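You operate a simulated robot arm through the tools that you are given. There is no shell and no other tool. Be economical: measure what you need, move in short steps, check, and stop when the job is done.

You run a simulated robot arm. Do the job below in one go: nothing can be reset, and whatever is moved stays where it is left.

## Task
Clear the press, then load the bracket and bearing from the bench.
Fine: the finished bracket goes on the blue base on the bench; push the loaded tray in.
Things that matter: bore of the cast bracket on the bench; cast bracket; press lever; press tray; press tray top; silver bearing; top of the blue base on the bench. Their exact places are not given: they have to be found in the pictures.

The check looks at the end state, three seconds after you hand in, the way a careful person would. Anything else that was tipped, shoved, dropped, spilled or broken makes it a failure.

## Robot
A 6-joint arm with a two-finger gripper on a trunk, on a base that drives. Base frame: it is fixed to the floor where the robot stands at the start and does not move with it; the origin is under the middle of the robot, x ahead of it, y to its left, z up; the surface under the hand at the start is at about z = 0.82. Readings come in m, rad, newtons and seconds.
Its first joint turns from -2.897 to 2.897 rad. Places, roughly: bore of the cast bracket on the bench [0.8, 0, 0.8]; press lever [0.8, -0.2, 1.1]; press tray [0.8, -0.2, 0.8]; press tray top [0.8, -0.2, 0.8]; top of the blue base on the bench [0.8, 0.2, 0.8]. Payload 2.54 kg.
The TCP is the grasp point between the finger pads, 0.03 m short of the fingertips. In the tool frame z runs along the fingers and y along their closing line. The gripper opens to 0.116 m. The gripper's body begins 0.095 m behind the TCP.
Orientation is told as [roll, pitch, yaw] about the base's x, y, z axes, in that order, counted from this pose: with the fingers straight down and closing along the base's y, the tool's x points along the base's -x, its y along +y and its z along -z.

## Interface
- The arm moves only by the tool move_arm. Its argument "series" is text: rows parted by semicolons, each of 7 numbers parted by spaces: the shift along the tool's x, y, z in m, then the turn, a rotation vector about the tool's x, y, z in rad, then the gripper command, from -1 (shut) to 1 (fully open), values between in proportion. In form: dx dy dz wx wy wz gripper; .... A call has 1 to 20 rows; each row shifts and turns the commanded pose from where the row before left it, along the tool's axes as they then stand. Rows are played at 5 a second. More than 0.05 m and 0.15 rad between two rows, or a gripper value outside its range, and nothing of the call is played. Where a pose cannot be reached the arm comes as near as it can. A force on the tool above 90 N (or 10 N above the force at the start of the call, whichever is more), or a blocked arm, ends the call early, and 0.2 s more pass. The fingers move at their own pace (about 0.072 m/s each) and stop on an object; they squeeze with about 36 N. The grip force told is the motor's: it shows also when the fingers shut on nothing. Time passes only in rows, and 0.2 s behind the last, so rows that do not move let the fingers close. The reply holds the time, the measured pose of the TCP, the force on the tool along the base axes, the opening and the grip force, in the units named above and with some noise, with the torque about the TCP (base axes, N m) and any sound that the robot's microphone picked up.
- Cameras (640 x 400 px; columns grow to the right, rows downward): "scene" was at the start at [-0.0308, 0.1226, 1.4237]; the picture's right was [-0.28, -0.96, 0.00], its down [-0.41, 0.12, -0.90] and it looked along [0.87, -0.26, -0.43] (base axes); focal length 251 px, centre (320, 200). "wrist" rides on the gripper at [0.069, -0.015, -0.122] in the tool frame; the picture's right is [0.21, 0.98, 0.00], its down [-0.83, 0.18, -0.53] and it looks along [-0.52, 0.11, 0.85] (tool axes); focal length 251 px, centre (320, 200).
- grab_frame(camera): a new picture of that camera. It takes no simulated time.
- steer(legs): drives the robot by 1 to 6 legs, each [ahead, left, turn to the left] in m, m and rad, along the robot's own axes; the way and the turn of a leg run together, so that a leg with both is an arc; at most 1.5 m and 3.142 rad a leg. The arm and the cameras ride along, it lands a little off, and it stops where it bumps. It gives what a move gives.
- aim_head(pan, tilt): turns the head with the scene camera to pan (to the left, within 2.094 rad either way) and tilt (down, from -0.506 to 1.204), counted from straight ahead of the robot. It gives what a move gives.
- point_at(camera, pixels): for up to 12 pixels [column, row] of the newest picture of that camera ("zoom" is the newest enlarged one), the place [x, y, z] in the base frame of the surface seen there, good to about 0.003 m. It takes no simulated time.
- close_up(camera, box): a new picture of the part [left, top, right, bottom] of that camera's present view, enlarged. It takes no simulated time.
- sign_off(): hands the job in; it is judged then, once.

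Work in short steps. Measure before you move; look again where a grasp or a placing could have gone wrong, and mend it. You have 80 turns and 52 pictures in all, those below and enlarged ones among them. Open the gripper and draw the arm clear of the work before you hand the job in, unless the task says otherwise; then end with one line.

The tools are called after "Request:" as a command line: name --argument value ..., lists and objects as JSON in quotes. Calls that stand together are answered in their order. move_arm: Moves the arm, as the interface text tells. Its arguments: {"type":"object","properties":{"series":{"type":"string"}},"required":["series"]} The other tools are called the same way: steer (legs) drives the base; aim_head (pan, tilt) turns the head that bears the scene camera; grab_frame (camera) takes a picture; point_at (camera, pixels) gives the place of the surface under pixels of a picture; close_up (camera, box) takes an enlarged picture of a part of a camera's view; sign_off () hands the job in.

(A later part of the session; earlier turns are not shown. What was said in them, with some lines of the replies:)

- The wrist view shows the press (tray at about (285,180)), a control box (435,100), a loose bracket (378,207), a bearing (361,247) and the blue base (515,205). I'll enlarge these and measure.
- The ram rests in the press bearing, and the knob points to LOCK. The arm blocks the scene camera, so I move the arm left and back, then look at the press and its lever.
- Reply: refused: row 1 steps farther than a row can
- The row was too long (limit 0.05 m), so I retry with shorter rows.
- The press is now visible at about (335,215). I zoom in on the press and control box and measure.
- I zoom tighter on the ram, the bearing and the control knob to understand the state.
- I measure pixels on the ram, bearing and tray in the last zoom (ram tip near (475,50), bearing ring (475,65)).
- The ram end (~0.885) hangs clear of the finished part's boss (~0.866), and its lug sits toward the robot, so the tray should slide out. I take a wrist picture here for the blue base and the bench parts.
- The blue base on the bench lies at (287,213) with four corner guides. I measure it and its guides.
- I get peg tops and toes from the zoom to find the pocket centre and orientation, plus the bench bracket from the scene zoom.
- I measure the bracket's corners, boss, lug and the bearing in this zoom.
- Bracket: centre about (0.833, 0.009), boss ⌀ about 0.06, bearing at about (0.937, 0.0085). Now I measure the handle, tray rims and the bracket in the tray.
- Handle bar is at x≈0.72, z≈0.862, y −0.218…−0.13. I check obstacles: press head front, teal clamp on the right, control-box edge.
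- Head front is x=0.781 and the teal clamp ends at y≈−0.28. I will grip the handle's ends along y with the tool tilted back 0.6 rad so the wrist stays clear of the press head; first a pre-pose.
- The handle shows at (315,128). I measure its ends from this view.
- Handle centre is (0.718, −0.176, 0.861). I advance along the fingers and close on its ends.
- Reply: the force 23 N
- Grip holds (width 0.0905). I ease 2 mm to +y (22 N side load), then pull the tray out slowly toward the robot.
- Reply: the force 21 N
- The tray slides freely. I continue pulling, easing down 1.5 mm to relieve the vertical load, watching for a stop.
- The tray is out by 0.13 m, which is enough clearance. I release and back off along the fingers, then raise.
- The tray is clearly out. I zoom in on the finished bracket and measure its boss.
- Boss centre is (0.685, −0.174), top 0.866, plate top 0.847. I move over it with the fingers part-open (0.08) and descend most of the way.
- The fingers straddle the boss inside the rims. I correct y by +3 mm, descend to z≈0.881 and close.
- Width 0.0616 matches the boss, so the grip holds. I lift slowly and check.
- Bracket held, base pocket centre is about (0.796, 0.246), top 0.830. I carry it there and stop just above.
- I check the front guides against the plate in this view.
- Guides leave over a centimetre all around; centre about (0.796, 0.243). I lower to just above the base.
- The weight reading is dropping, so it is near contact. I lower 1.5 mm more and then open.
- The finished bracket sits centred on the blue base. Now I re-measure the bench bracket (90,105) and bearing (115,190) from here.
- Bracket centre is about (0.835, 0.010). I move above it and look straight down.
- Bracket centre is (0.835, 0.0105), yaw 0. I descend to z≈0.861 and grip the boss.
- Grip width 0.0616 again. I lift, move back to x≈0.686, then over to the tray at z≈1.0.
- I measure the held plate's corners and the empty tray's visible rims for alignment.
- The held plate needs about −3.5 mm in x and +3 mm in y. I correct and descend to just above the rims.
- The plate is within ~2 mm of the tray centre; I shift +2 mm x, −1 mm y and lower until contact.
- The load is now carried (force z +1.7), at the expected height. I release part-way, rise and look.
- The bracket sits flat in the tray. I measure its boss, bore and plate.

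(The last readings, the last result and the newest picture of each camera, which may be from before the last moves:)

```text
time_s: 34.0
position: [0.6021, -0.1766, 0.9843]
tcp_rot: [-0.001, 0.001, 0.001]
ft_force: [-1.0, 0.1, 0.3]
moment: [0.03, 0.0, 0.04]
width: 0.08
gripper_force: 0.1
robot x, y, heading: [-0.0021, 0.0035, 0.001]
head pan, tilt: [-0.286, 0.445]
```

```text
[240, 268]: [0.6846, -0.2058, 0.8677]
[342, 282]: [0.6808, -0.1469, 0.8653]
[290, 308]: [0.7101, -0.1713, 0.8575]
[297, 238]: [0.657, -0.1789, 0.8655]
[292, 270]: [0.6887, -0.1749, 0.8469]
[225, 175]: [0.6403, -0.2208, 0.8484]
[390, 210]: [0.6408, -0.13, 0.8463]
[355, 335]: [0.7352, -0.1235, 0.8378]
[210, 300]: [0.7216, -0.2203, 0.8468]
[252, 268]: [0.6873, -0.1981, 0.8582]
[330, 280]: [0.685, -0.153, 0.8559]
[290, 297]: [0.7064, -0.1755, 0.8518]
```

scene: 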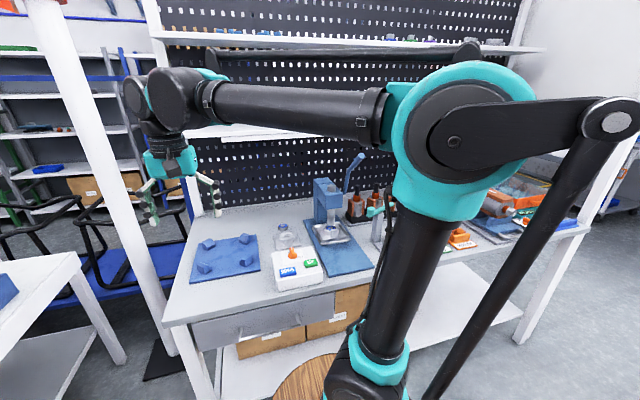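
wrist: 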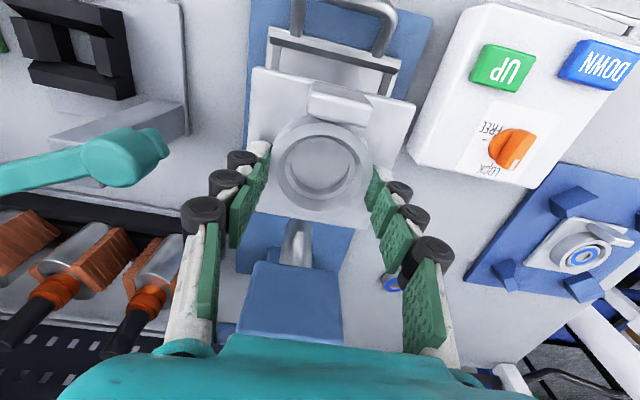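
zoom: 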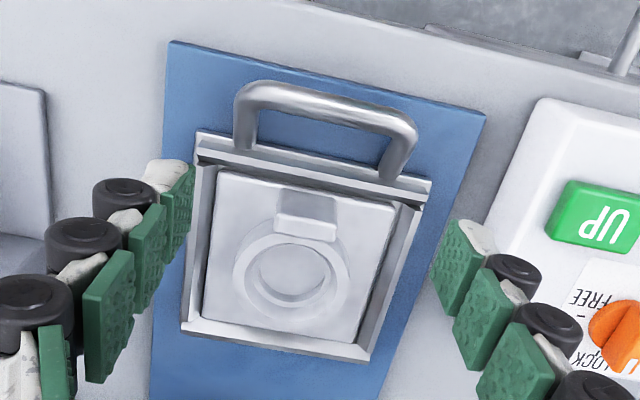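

Bore centre is (0.685, −0.1755). Next the bearing: I drive above (0.938, 0.009), going left first then forward.

Request:
move_arm --series "0 0.047 0 0 0 0 0.2; 0 0.047 0 0 0 0 0.2; 0 0.047 0 0 0 0 0.2; 0 0.045 0 0 0 0 0.2; -0.042 0 0 0 0 0 0.2; -0.042 0 0 0 0 0 0.2; -0.042 0 0 0 0 0 0.2; -0.042 0 0 0 0 0 0.2; -0.042 0 0 0 0 0 0.2; -0.042 0 0 0 0 0 0.2; -0.042 0 0 0 0 0 0.2; -0.042 0 0 0 0 0 0.2; 0 0 0.04 0 0 0 0.2; 0 0 0.02 0 0 0 0.2; 0 0 0 0 0 0 0.2"

Request:
close_up --camera "wrist" --box '[220, 60, 420, 260]'

```text
time_s: 37.2
position: [0.9436, 0.0122, 0.9217]
tcp_rot: [0.002, 0.001, 0.0]
ft_force: [0.2, 0.3, -0.4]
moment: [-0.03, -0.01, 0.0]
width: 0.0697
gripper_force: 0.1
robot x, y, heading: [-0.0005, 0.0028, -0.0]
head pan, tilt: [-0.286, 0.445]
```

```text
2.00 times, centred on (320, 160) of wrist
```

zoom: 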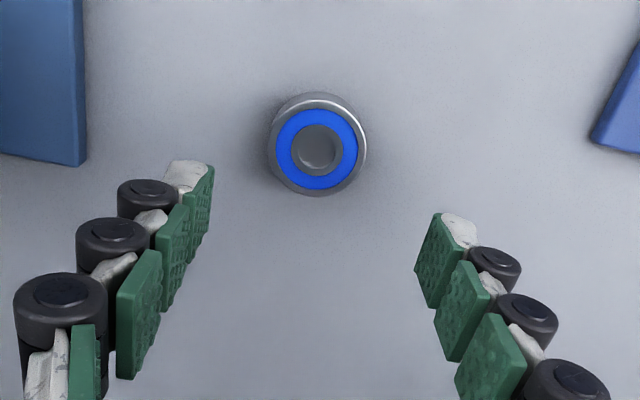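

Request:
point_at --camera "zoom" --pixels '[[273, 145], [363, 150], [316, 192], [318, 104], [316, 150], [285, 140], [350, 150], [318, 98], [520, 300], [100, 140]]'

```text
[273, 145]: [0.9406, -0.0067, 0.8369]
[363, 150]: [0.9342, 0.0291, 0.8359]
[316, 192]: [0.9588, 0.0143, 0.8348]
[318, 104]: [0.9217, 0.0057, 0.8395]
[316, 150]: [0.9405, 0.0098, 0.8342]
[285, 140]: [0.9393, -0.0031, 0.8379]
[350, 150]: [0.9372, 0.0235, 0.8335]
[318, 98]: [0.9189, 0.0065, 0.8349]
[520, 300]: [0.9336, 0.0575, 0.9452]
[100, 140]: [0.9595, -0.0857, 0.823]
```

Bearing centre is (0.939, 0.0105). I nudge back 3 mm, descend to z≈0.858 (tips grip its upper 7 mm) and close.

Request:
move_arm --series "0.003 -0.001 0.03 0 0 0 0.2; 0 0 0.02 0 0 0 0.2; 0 0 0.0135 0 0 0 0.2; 0 0 0 0 0 0 0.2; 0 0 0 0 0 0 -1; 0 0 0 0 0 0 -1; 0 0 0 0 0 0 -1; 0 0 0 0 0 0 -1"

Request:
close_up --camera "wrist" --box '[220, 60, 420, 260]'

```text
time_s: 39.0
position: [0.9401, 0.0099, 0.8604]
tcp_rot: [-0.001, 0.0, 0.0]
ft_force: [-0.2, 0.1, 1.1]
moment: [0.04, -0.02, 0.01]
width: 0.0405
gripper_force: 36.2
robot x, y, heading: [-0.0003, 0.0002, 0.0]
head pan, tilt: [-0.286, 0.445]
```

```text
2.00 times, centred on (320, 160) of wrist
```

zoom: 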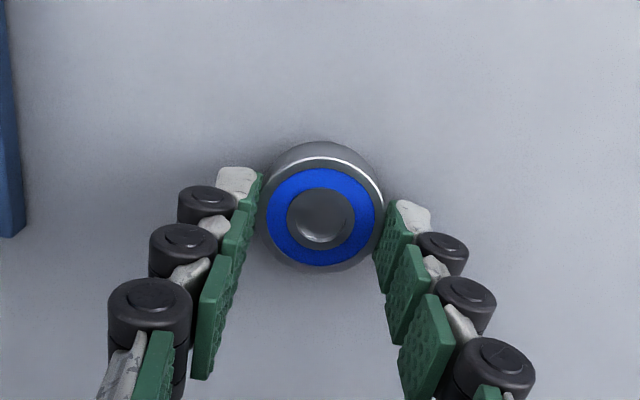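

Bearing gripped (width 0.0405). I lift, move back to x≈0.685, then right to above the bore.

Request:
move_arm --series "0 0 -0.02 0 0 0 -1; 0 0 -0.04 0 0 0 -1; 0 0 -0.04 0 0 0 -1; 0 0 -0.02 0 0 0 -1; 0.043 0 0 0 0 0 -1; 0.043 0 0 0 0 0 -1; 0.043 0 0 0 0 0 -1; 0.043 0 0 0 0 0 -1; 0.043 0 0 0 0 0 -1; 0.039 0 0 0 0 0 -1; 0 -0.047 0 0 0 0 -1; 0 -0.047 0 0 0 0 -1; 0 -0.047 0 0 0 0 -1; 0 -0.0445 0 0 0 0 -1; 0 0 0.03 0 0 0 -1; 0 0 0.01 0 0 0 -1; 0 0 0 0 0 0 -1; 0 0 0 0 0 0 -1"

Request:
close_up --camera "wrist" --box '[220, 60, 420, 260]'

```text
time_s: 42.8
position: [0.6825, -0.1771, 0.9428]
tcp_rot: [0.0, 0.0, 0.001]
ft_force: [0.2, -0.8, -1.2]
moment: [-0.02, -0.02, 0.02]
width: 0.0404
gripper_force: 35.8
robot x, y, heading: [0.0021, -0.0011, -0.004]
head pan, tilt: [-0.286, 0.445]
```

```text
2.00 times, centred on (320, 160) of wrist
```

zoom: 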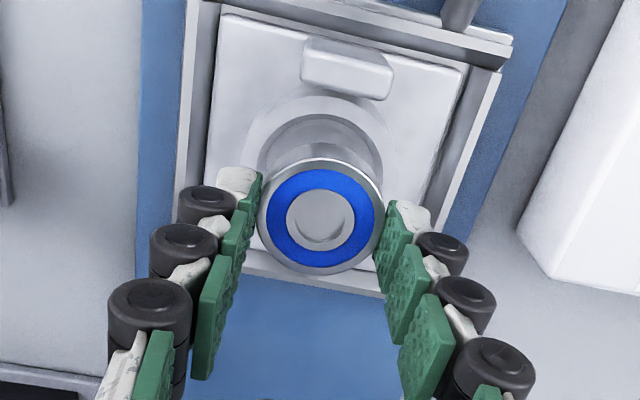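

I measure bearing and boss edges together for the final alignment.

Request:
point_at --camera "zoom" --pixels '[[262, 215], [380, 220], [320, 270], [322, 163], [320, 215], [250, 145], [393, 172], [315, 103], [328, 102], [305, 60], [390, 82], [255, 150]]'

Request:
point_at --camera "zoom" --pixels '[[275, 195], [373, 200], [282, 250], [360, 252], [222, 22], [458, 78], [212, 160], [440, 150], [262, 150], [380, 165], [320, 118]]'

```text
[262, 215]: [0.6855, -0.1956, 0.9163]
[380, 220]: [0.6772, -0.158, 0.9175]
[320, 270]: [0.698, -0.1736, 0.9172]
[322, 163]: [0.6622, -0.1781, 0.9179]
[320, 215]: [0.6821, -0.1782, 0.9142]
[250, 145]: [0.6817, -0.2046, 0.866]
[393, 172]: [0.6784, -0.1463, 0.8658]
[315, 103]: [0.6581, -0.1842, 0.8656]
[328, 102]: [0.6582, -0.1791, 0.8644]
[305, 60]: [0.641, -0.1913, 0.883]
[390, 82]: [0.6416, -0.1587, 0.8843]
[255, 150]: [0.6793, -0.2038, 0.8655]
```

```text
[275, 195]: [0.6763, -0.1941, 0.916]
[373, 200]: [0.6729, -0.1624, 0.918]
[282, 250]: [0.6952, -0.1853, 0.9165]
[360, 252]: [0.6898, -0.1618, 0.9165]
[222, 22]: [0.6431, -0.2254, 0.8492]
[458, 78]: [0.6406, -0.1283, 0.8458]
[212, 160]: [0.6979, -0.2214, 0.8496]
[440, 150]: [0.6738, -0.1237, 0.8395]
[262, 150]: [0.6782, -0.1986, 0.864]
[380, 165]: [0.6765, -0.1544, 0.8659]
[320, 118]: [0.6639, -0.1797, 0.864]
```

The bearing must go about +5.5 mm in x and +1 mm in y. I shift and lower to just above the boss, then re-check.

Request:
move_arm --series "-0.0055 0.001 0.015 0 0 0 -1; 0 0 0.015 0 0 0 -1; 0 0 0 0 0 0 -1; 0 0 0 0 0 0 -1"

Request:
close_up --camera "wrist" --box '[240, 60, 400, 220]'

```text
time_s: 43.8
position: [0.6881, -0.1756, 0.9129]
tcp_rot: [0.002, 0.001, 0.0]
ft_force: [-0.2, 0.4, -1.7]
moment: [0.04, 0.0, -0.01]
width: 0.0404
gripper_force: 36.1
robot x, y, heading: [0.0005, -0.0013, 0.0]
head pan, tilt: [-0.286, 0.445]
```

```text
2.50 times, centred on (320, 140) of wrist
```

zoom: 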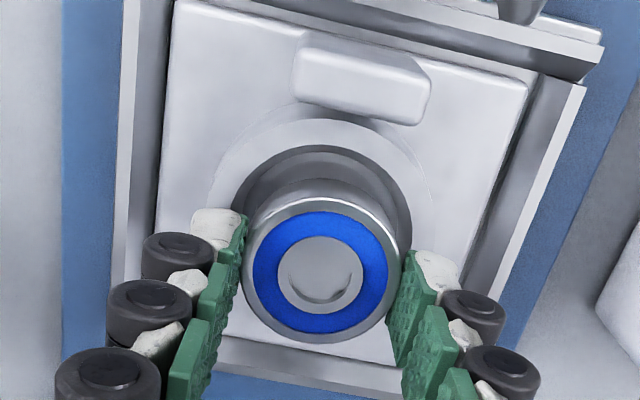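

Bearing is ~7 mm above the boss. I re-measure both.

Request:
point_at --camera "zoom" --pixels '[[247, 265], [392, 270], [318, 338], [322, 203], [320, 268], [222, 195], [420, 205], [322, 110], [244, 200], [403, 205], [325, 152], [215, 190]]'

```text
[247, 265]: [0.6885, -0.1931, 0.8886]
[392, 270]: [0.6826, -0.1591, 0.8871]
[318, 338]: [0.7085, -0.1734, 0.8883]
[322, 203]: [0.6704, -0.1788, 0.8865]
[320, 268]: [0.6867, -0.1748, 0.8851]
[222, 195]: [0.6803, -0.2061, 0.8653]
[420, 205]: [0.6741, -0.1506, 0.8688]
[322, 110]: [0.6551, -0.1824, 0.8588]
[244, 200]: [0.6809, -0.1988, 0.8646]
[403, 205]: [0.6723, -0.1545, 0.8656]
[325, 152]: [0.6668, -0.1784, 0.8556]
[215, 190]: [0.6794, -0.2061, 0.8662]
```

Bearing centre ≈(0.688, −0.176) vs bore ≈(0.687, −0.176). I lower gently into the bore, watching force.

Request:
move_arm --series "0.001 0 0.006 0 0 0 -1; 0 0 0.004 0 0 0 -1; 0 0 0.003 0 0 0 -1; 0 0 0 0 0 0 -1"

Request:
close_up --camera "wrist" --box '[240, 60, 400, 220]'

```text
time_s: 44.8
position: [0.6888, -0.1742, 0.8987]
tcp_rot: [0.0, 0.0, 0.0]
ft_force: [0.3, 0.4, -0.7]
moment: [-0.03, 0.0, 0.03]
width: 0.0403
gripper_force: 35.9
robot x, y, heading: [0.0005, -0.0015, 0.007]
head pan, tilt: [-0.286, 0.445]
```

```text
2.50 times, centred on (320, 140) of wrist
```

zoom: 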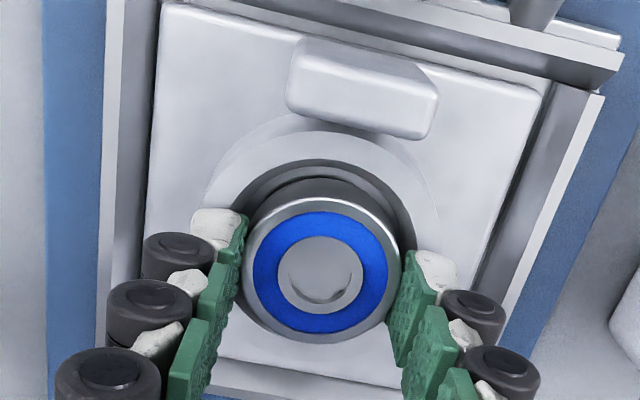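

The bearing is ~7 mm inside the bore with no side force. I open gently, letting it settle, then rise and look.

Request:
move_arm --series "0 0 0.001 0 0 0 -1; 0 0 0 0 0 0 -0.2; 0 0 0 0 0 0 0; 0 0 0 0 0 0 0; 0 0 -0.03 0 0 0 0; 0 0 -0.04 0 0 0 0; 0.03 0 -0.02 0 0 0 0; 0.04 0 0 0 0 0 0; 0.04 0 0 0 0 0 0; 0 0 0 0 0 0 0"

Request:
close_up --camera "wrist" --box '[220, 60, 420, 260]'

```text
time_s: 47.0
position: [0.5786, -0.1768, 0.9867]
tcp_rot: [0.001, -0.001, 0.001]
ft_force: [0.2, -0.2, 0.2]
moment: [0.01, 0.0, 0.01]
width: 0.0579
gripper_force: 0.1
robot x, y, heading: [0.0015, -0.0009, -0.002]
head pan, tilt: [-0.286, 0.445]
```

```text
2.00 times, centred on (320, 160) of wrist
```

zoom: 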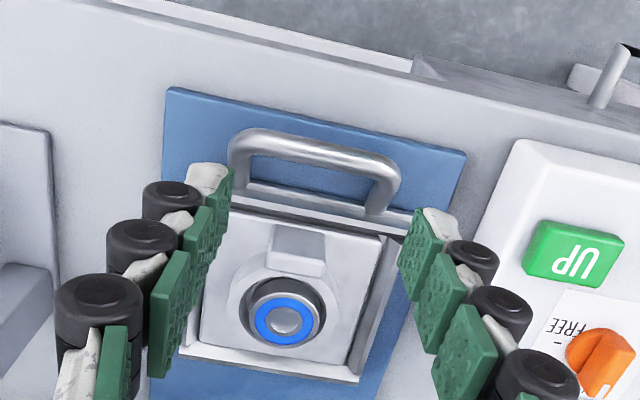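

Request:
point_at --camera "zoom" --pixels '[[255, 318], [318, 325], [285, 345], [290, 298], [242, 300], [325, 320], [284, 352], [298, 255], [318, 150], [290, 140]]'

Request:
close_up --camera "wrist" --box '[280, 170, 330, 240]'

```text
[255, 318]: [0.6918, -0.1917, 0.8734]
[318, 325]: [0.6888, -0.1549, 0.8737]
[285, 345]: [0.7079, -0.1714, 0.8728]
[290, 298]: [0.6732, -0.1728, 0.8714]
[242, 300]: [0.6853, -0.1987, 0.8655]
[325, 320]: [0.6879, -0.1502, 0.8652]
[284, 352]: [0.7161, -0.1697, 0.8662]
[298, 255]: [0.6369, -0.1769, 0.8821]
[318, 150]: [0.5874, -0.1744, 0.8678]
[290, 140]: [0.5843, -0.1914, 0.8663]
```

```text
5.71 times, centred on (305, 205) of wrist
```

zoom: 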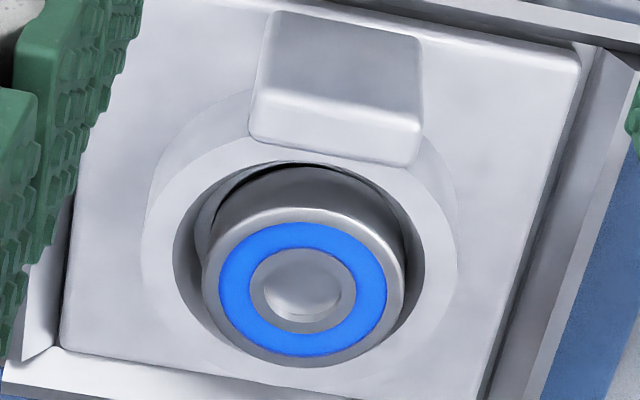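

The bearing sits level on the bore's step, top at 0.873, clear below the ram (~0.885). I now go back to the tilted pose to grip the handle again.

Request:
move_arm --series "0.04 0 -0.01 0 0 0 1; 0.005 0.001 -0.005 0 0 0 1; 0 0 0 0 -0.15 0 1; 0 0 0 0 -0.15 0 1; 0 0 0 0 -0.15 0 1; 0 0 0 0 -0.15 0 1; 0.0137 0 0.02 0 0 0 1; 0.0137 0 0.02 0 0 0 1; 0 0 0 0 0 0 1; 0 0 0 0 0 0 1"

Request:
grab_frame --camera "wrist"

```text
time_s: 49.2
position: [0.5354, -0.1728, 0.9515]
tcp_rot: [-0.001, -0.6, -0.001]
ft_force: [-0.4, 0.3, -0.9]
moment: [0.02, 0.0, -0.02]
width: 0.1162
gripper_force: 0.1
robot x, y, heading: [-0.0029, 0.0019, 0.0]
head pan, tilt: [-0.286, 0.445]
```

```text
12 pictures are left
```

wrist: 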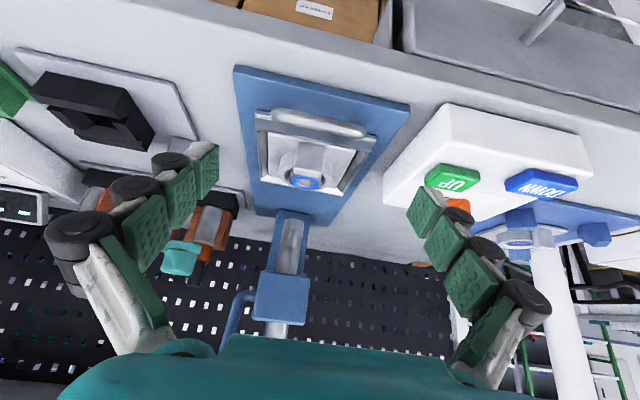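

The handle is at (320,122). I measure its ends and the lug.

Request:
point_at --camera "wrist" --pixels '[[275, 112], [320, 121], [363, 130], [258, 115], [376, 140]]'

```text
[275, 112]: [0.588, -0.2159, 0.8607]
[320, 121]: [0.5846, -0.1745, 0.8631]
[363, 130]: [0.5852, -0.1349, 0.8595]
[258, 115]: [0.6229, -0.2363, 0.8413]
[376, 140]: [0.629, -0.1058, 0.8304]
```

Handle centre y ≈ −0.1755. I advance along the fingers and close softly (fingers centred within ~1 mm).

Request:
move_arm --series "0 -0.0007 0.034 0 0 0 1; 0 -0.0006 0.034 0 0 0 1; 0 -0.0006 0.028 0 0 0 1; 0 0 0 0 0 0 1; 0 0 0 0 0 0 0.65; 0 0 0 0 0 0 0.6; 0 0 0 0 0 0 0.55; 0 0 0 0 0 0 0.4; 0 0 0 0 0 0 0.4"

```text
time_s: 51.2
position: [0.5889, -0.1748, 0.8729]
tcp_rot: [0.0, -0.6, 0.001]
ft_force: [1.2, -16.8, 2.9]
moment: [-0.44, -0.26, -0.03]
width: 0.0932
gripper_force: 9.0
robot x, y, heading: [-0.0019, -0.0016, 0.002]
head pan, tilt: [-0.286, 0.445]
```

Side load −17 N suggests easing 1 mm to −y. I do so, tighten, and start pushing slowly.

Request:
move_arm --series "0 -0.0012 0 0 0 0 0.4; 0 0 0 0 0 0 0; 0 0 0 0 0 0 -1; 0 0 0 0 0 0 -1; -0.0041 0 0.0028 0 0 0 -1; -0.0066 0 0.0045 0 0 0 -1; -0.0083 0 0.0056 0 0 0 -1; -0.0083 0 0.0056 0 0 0 -1; -0.0041 0 0.0028 0 0 0 -1; 0 0 0 0 0 0 -1"

Request:
grab_frame --camera "wrist"

```text
time_s: 53.4
position: [0.6267, -0.175, 0.873]
tcp_rot: [0.0, -0.599, 0.002]
ft_force: [0.5, 19.1, -24.0]
moment: [0.05, 0.41, 0.67]
width: 0.0905
gripper_force: 45.2
robot x, y, heading: [0.0031, -0.001, 0.001]
head pan, tilt: [-0.286, 0.445]
```

```text
11 pictures are left
```

wrist: 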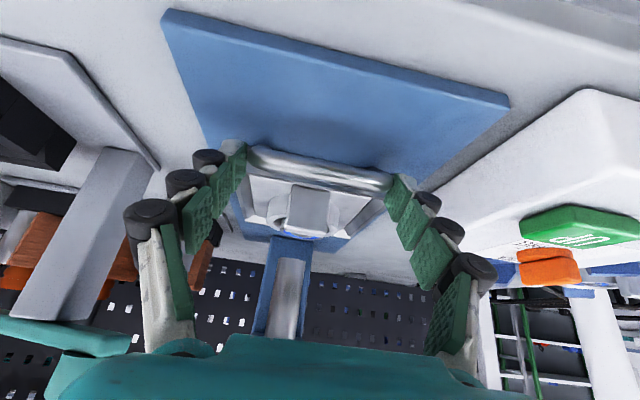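

The tray follows. I ease the loads (down 1 mm, +y 0.7 mm) and push about 5.5 cm further in small rows.

Request:
move_arm --series "0.0006 0.0007 0.0008 0 0 0 -1; -0.0041 0 0.0028 0 0 0 -1; -0.0066 0 0.0045 0 0 0 -1; -0.0083 0 0.0056 0 0 0 -1; -0.0083 0 0.0056 0 0 0 -1; -0.0083 0 0.0056 0 0 0 -1; -0.0066 0 0.0045 0 0 0 -1; -0.0041 0 0.0028 0 0 0 -1; 0 0 0 0 0 0 -1"

Request:
close_up --camera "wrist" --box '[220, 130, 420, 290]'

```text
time_s: 55.4
position: [0.6831, -0.1756, 0.8738]
tcp_rot: [-0.001, -0.6, 0.003]
ft_force: [0.3, 29.4, -10.7]
moment: [0.49, -0.53, -0.04]
width: 0.0903
gripper_force: 45.3
robot x, y, heading: [-0.0016, 0.0004, -0.002]
head pan, tilt: [-0.286, 0.445]
```

```text
2.50 times, centred on (320, 210) of wrist
```

zoom: 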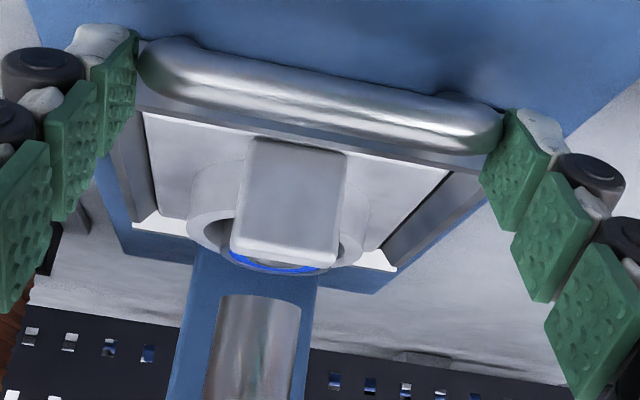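

On course. I ease +1 mm in y and push the last ~4 cm, watching for the end stop.

Request:
move_arm --series "0 0.001 0 0 0 0 -1; -0.0041 0 0.0028 0 0 0 -1; -0.0066 0 0.0045 0 0 0 -1; -0.0066 0 0.0045 0 0 0 -1; -0.0066 0 0.0045 0 0 0 -1; -0.0041 0 0.0028 0 0 0 -1; -0.0025 0 0.0017 0 0 0 -1; 0 0 0 0 0 0 -1"

```text
time_s: 57.2
position: [0.7184, -0.1746, 0.873]
tcp_rot: [-0.002, -0.6, 0.002]
ft_force: [-5.7, 4.9, 21.6]
moment: [0.19, -0.29, -0.16]
width: 0.0909
gripper_force: 44.3
robot x, y, heading: [0.0018, 0.0006, -0.002]
head pan, tilt: [-0.286, 0.445]
```

Near the original place. I push 2–3 mm more to find the stop.

Request:
move_arm --series "-0.00125 0 0.00085 0 0 0 -1; -0.00125 0 0.00085 0 0 0 -1; 0 0 0 0 0 0 -1"

Request:
grab_frame --camera "wrist"

```text
time_s: 58.0
position: [0.7198, -0.1758, 0.8729]
tcp_rot: [0.001, -0.598, 0.001]
ft_force: [-27.9, 4.8, -3.7]
moment: [0.18, 0.62, 0.15]
width: 0.0909
gripper_force: 45.0
robot x, y, heading: [0.0003, 0.0024, 0.003]
head pan, tilt: [-0.286, 0.445]
```

```text
9 pictures are left
```

wrist: 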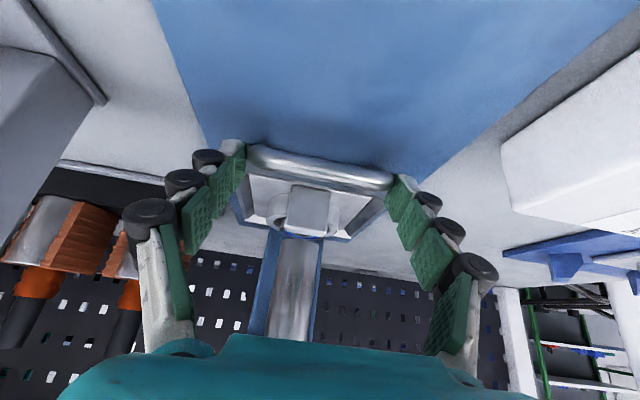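

The force of −28 N in x shows the end stop; the view matches the starting one. I release, back off and move the arm left and up.

Request:
move_arm --series "0.0008 0 -0.0006 0 0 0 -1; 0 0 0 0 0 0 1; 0 0 0 0 0 0 1; 0 0 0 0 0 0 1; 0 0 -0.04 0 0 0 1; 0 0 -0.04 0 0 0 1; 0 0 -0.04 0 0 0 1; 0 0 -0.04 0 0 0 1; 0 0 -0.04 0.0 0.15 0 1; 0 0 -0.04 0.0 0.15 0 1; 0 0 -0.03 0 0.15 0 1; 0 0 -0.02 0 0.15 0 1; 0 0.045 0 0 0 0 1; 0 0.045 0 0 0 0 1; 0 0.045 0 0 0 0 1; 0 0.045 0 0 0 0 1; 0 0.045 0 0 0 0 1; 0 0.045 0 0 0 0 1; 0 0.045 0 0 0 0 1; 0 0.045 0 0 0 0 1"

Request:
close_up --camera "scene" --box '[260, 140, 400, 300]'

Request:
close_up --camera "scene" --box '[318, 215, 352, 245]'

```text
time_s: 62.2
position: [0.5797, 0.1851, 1.1261]
tcp_rot: [0.0, 0.0, 0.0]
ft_force: [-0.9, -0.4, 0.1]
moment: [0.04, -0.03, 0.0]
width: 0.1157
gripper_force: 0.1
robot x, y, heading: [0.0028, -0.0003, -0.004]
head pan, tilt: [-0.286, 0.445]
```

```text
2.50 times, centred on (330, 220) of scene
```

zoom: 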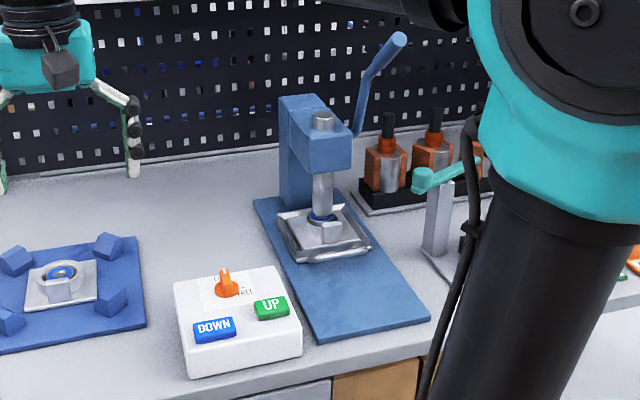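

```text
13.33 times, centred on (335, 230) of scene
```

zoom: 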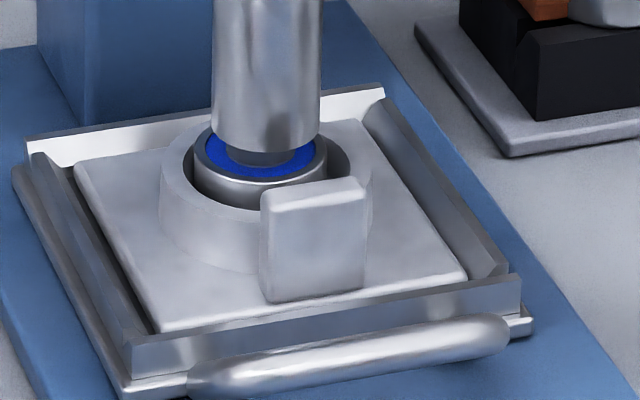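

The tray is fully in, with the bracket and its level bearing under the ram. The finished bracket rests centred on the blue base, the arm is clear and the gripper is open, so I hand in.

Request:
sign_off

```text
The job is handed in.
```

The press is cleared and reloaded: the finished bracket is on the blue base, and the new bracket and bearing are in the tray, which is pushed in to its stop. I left the bearing unpressed and did not touch the lever, knob or buttons.
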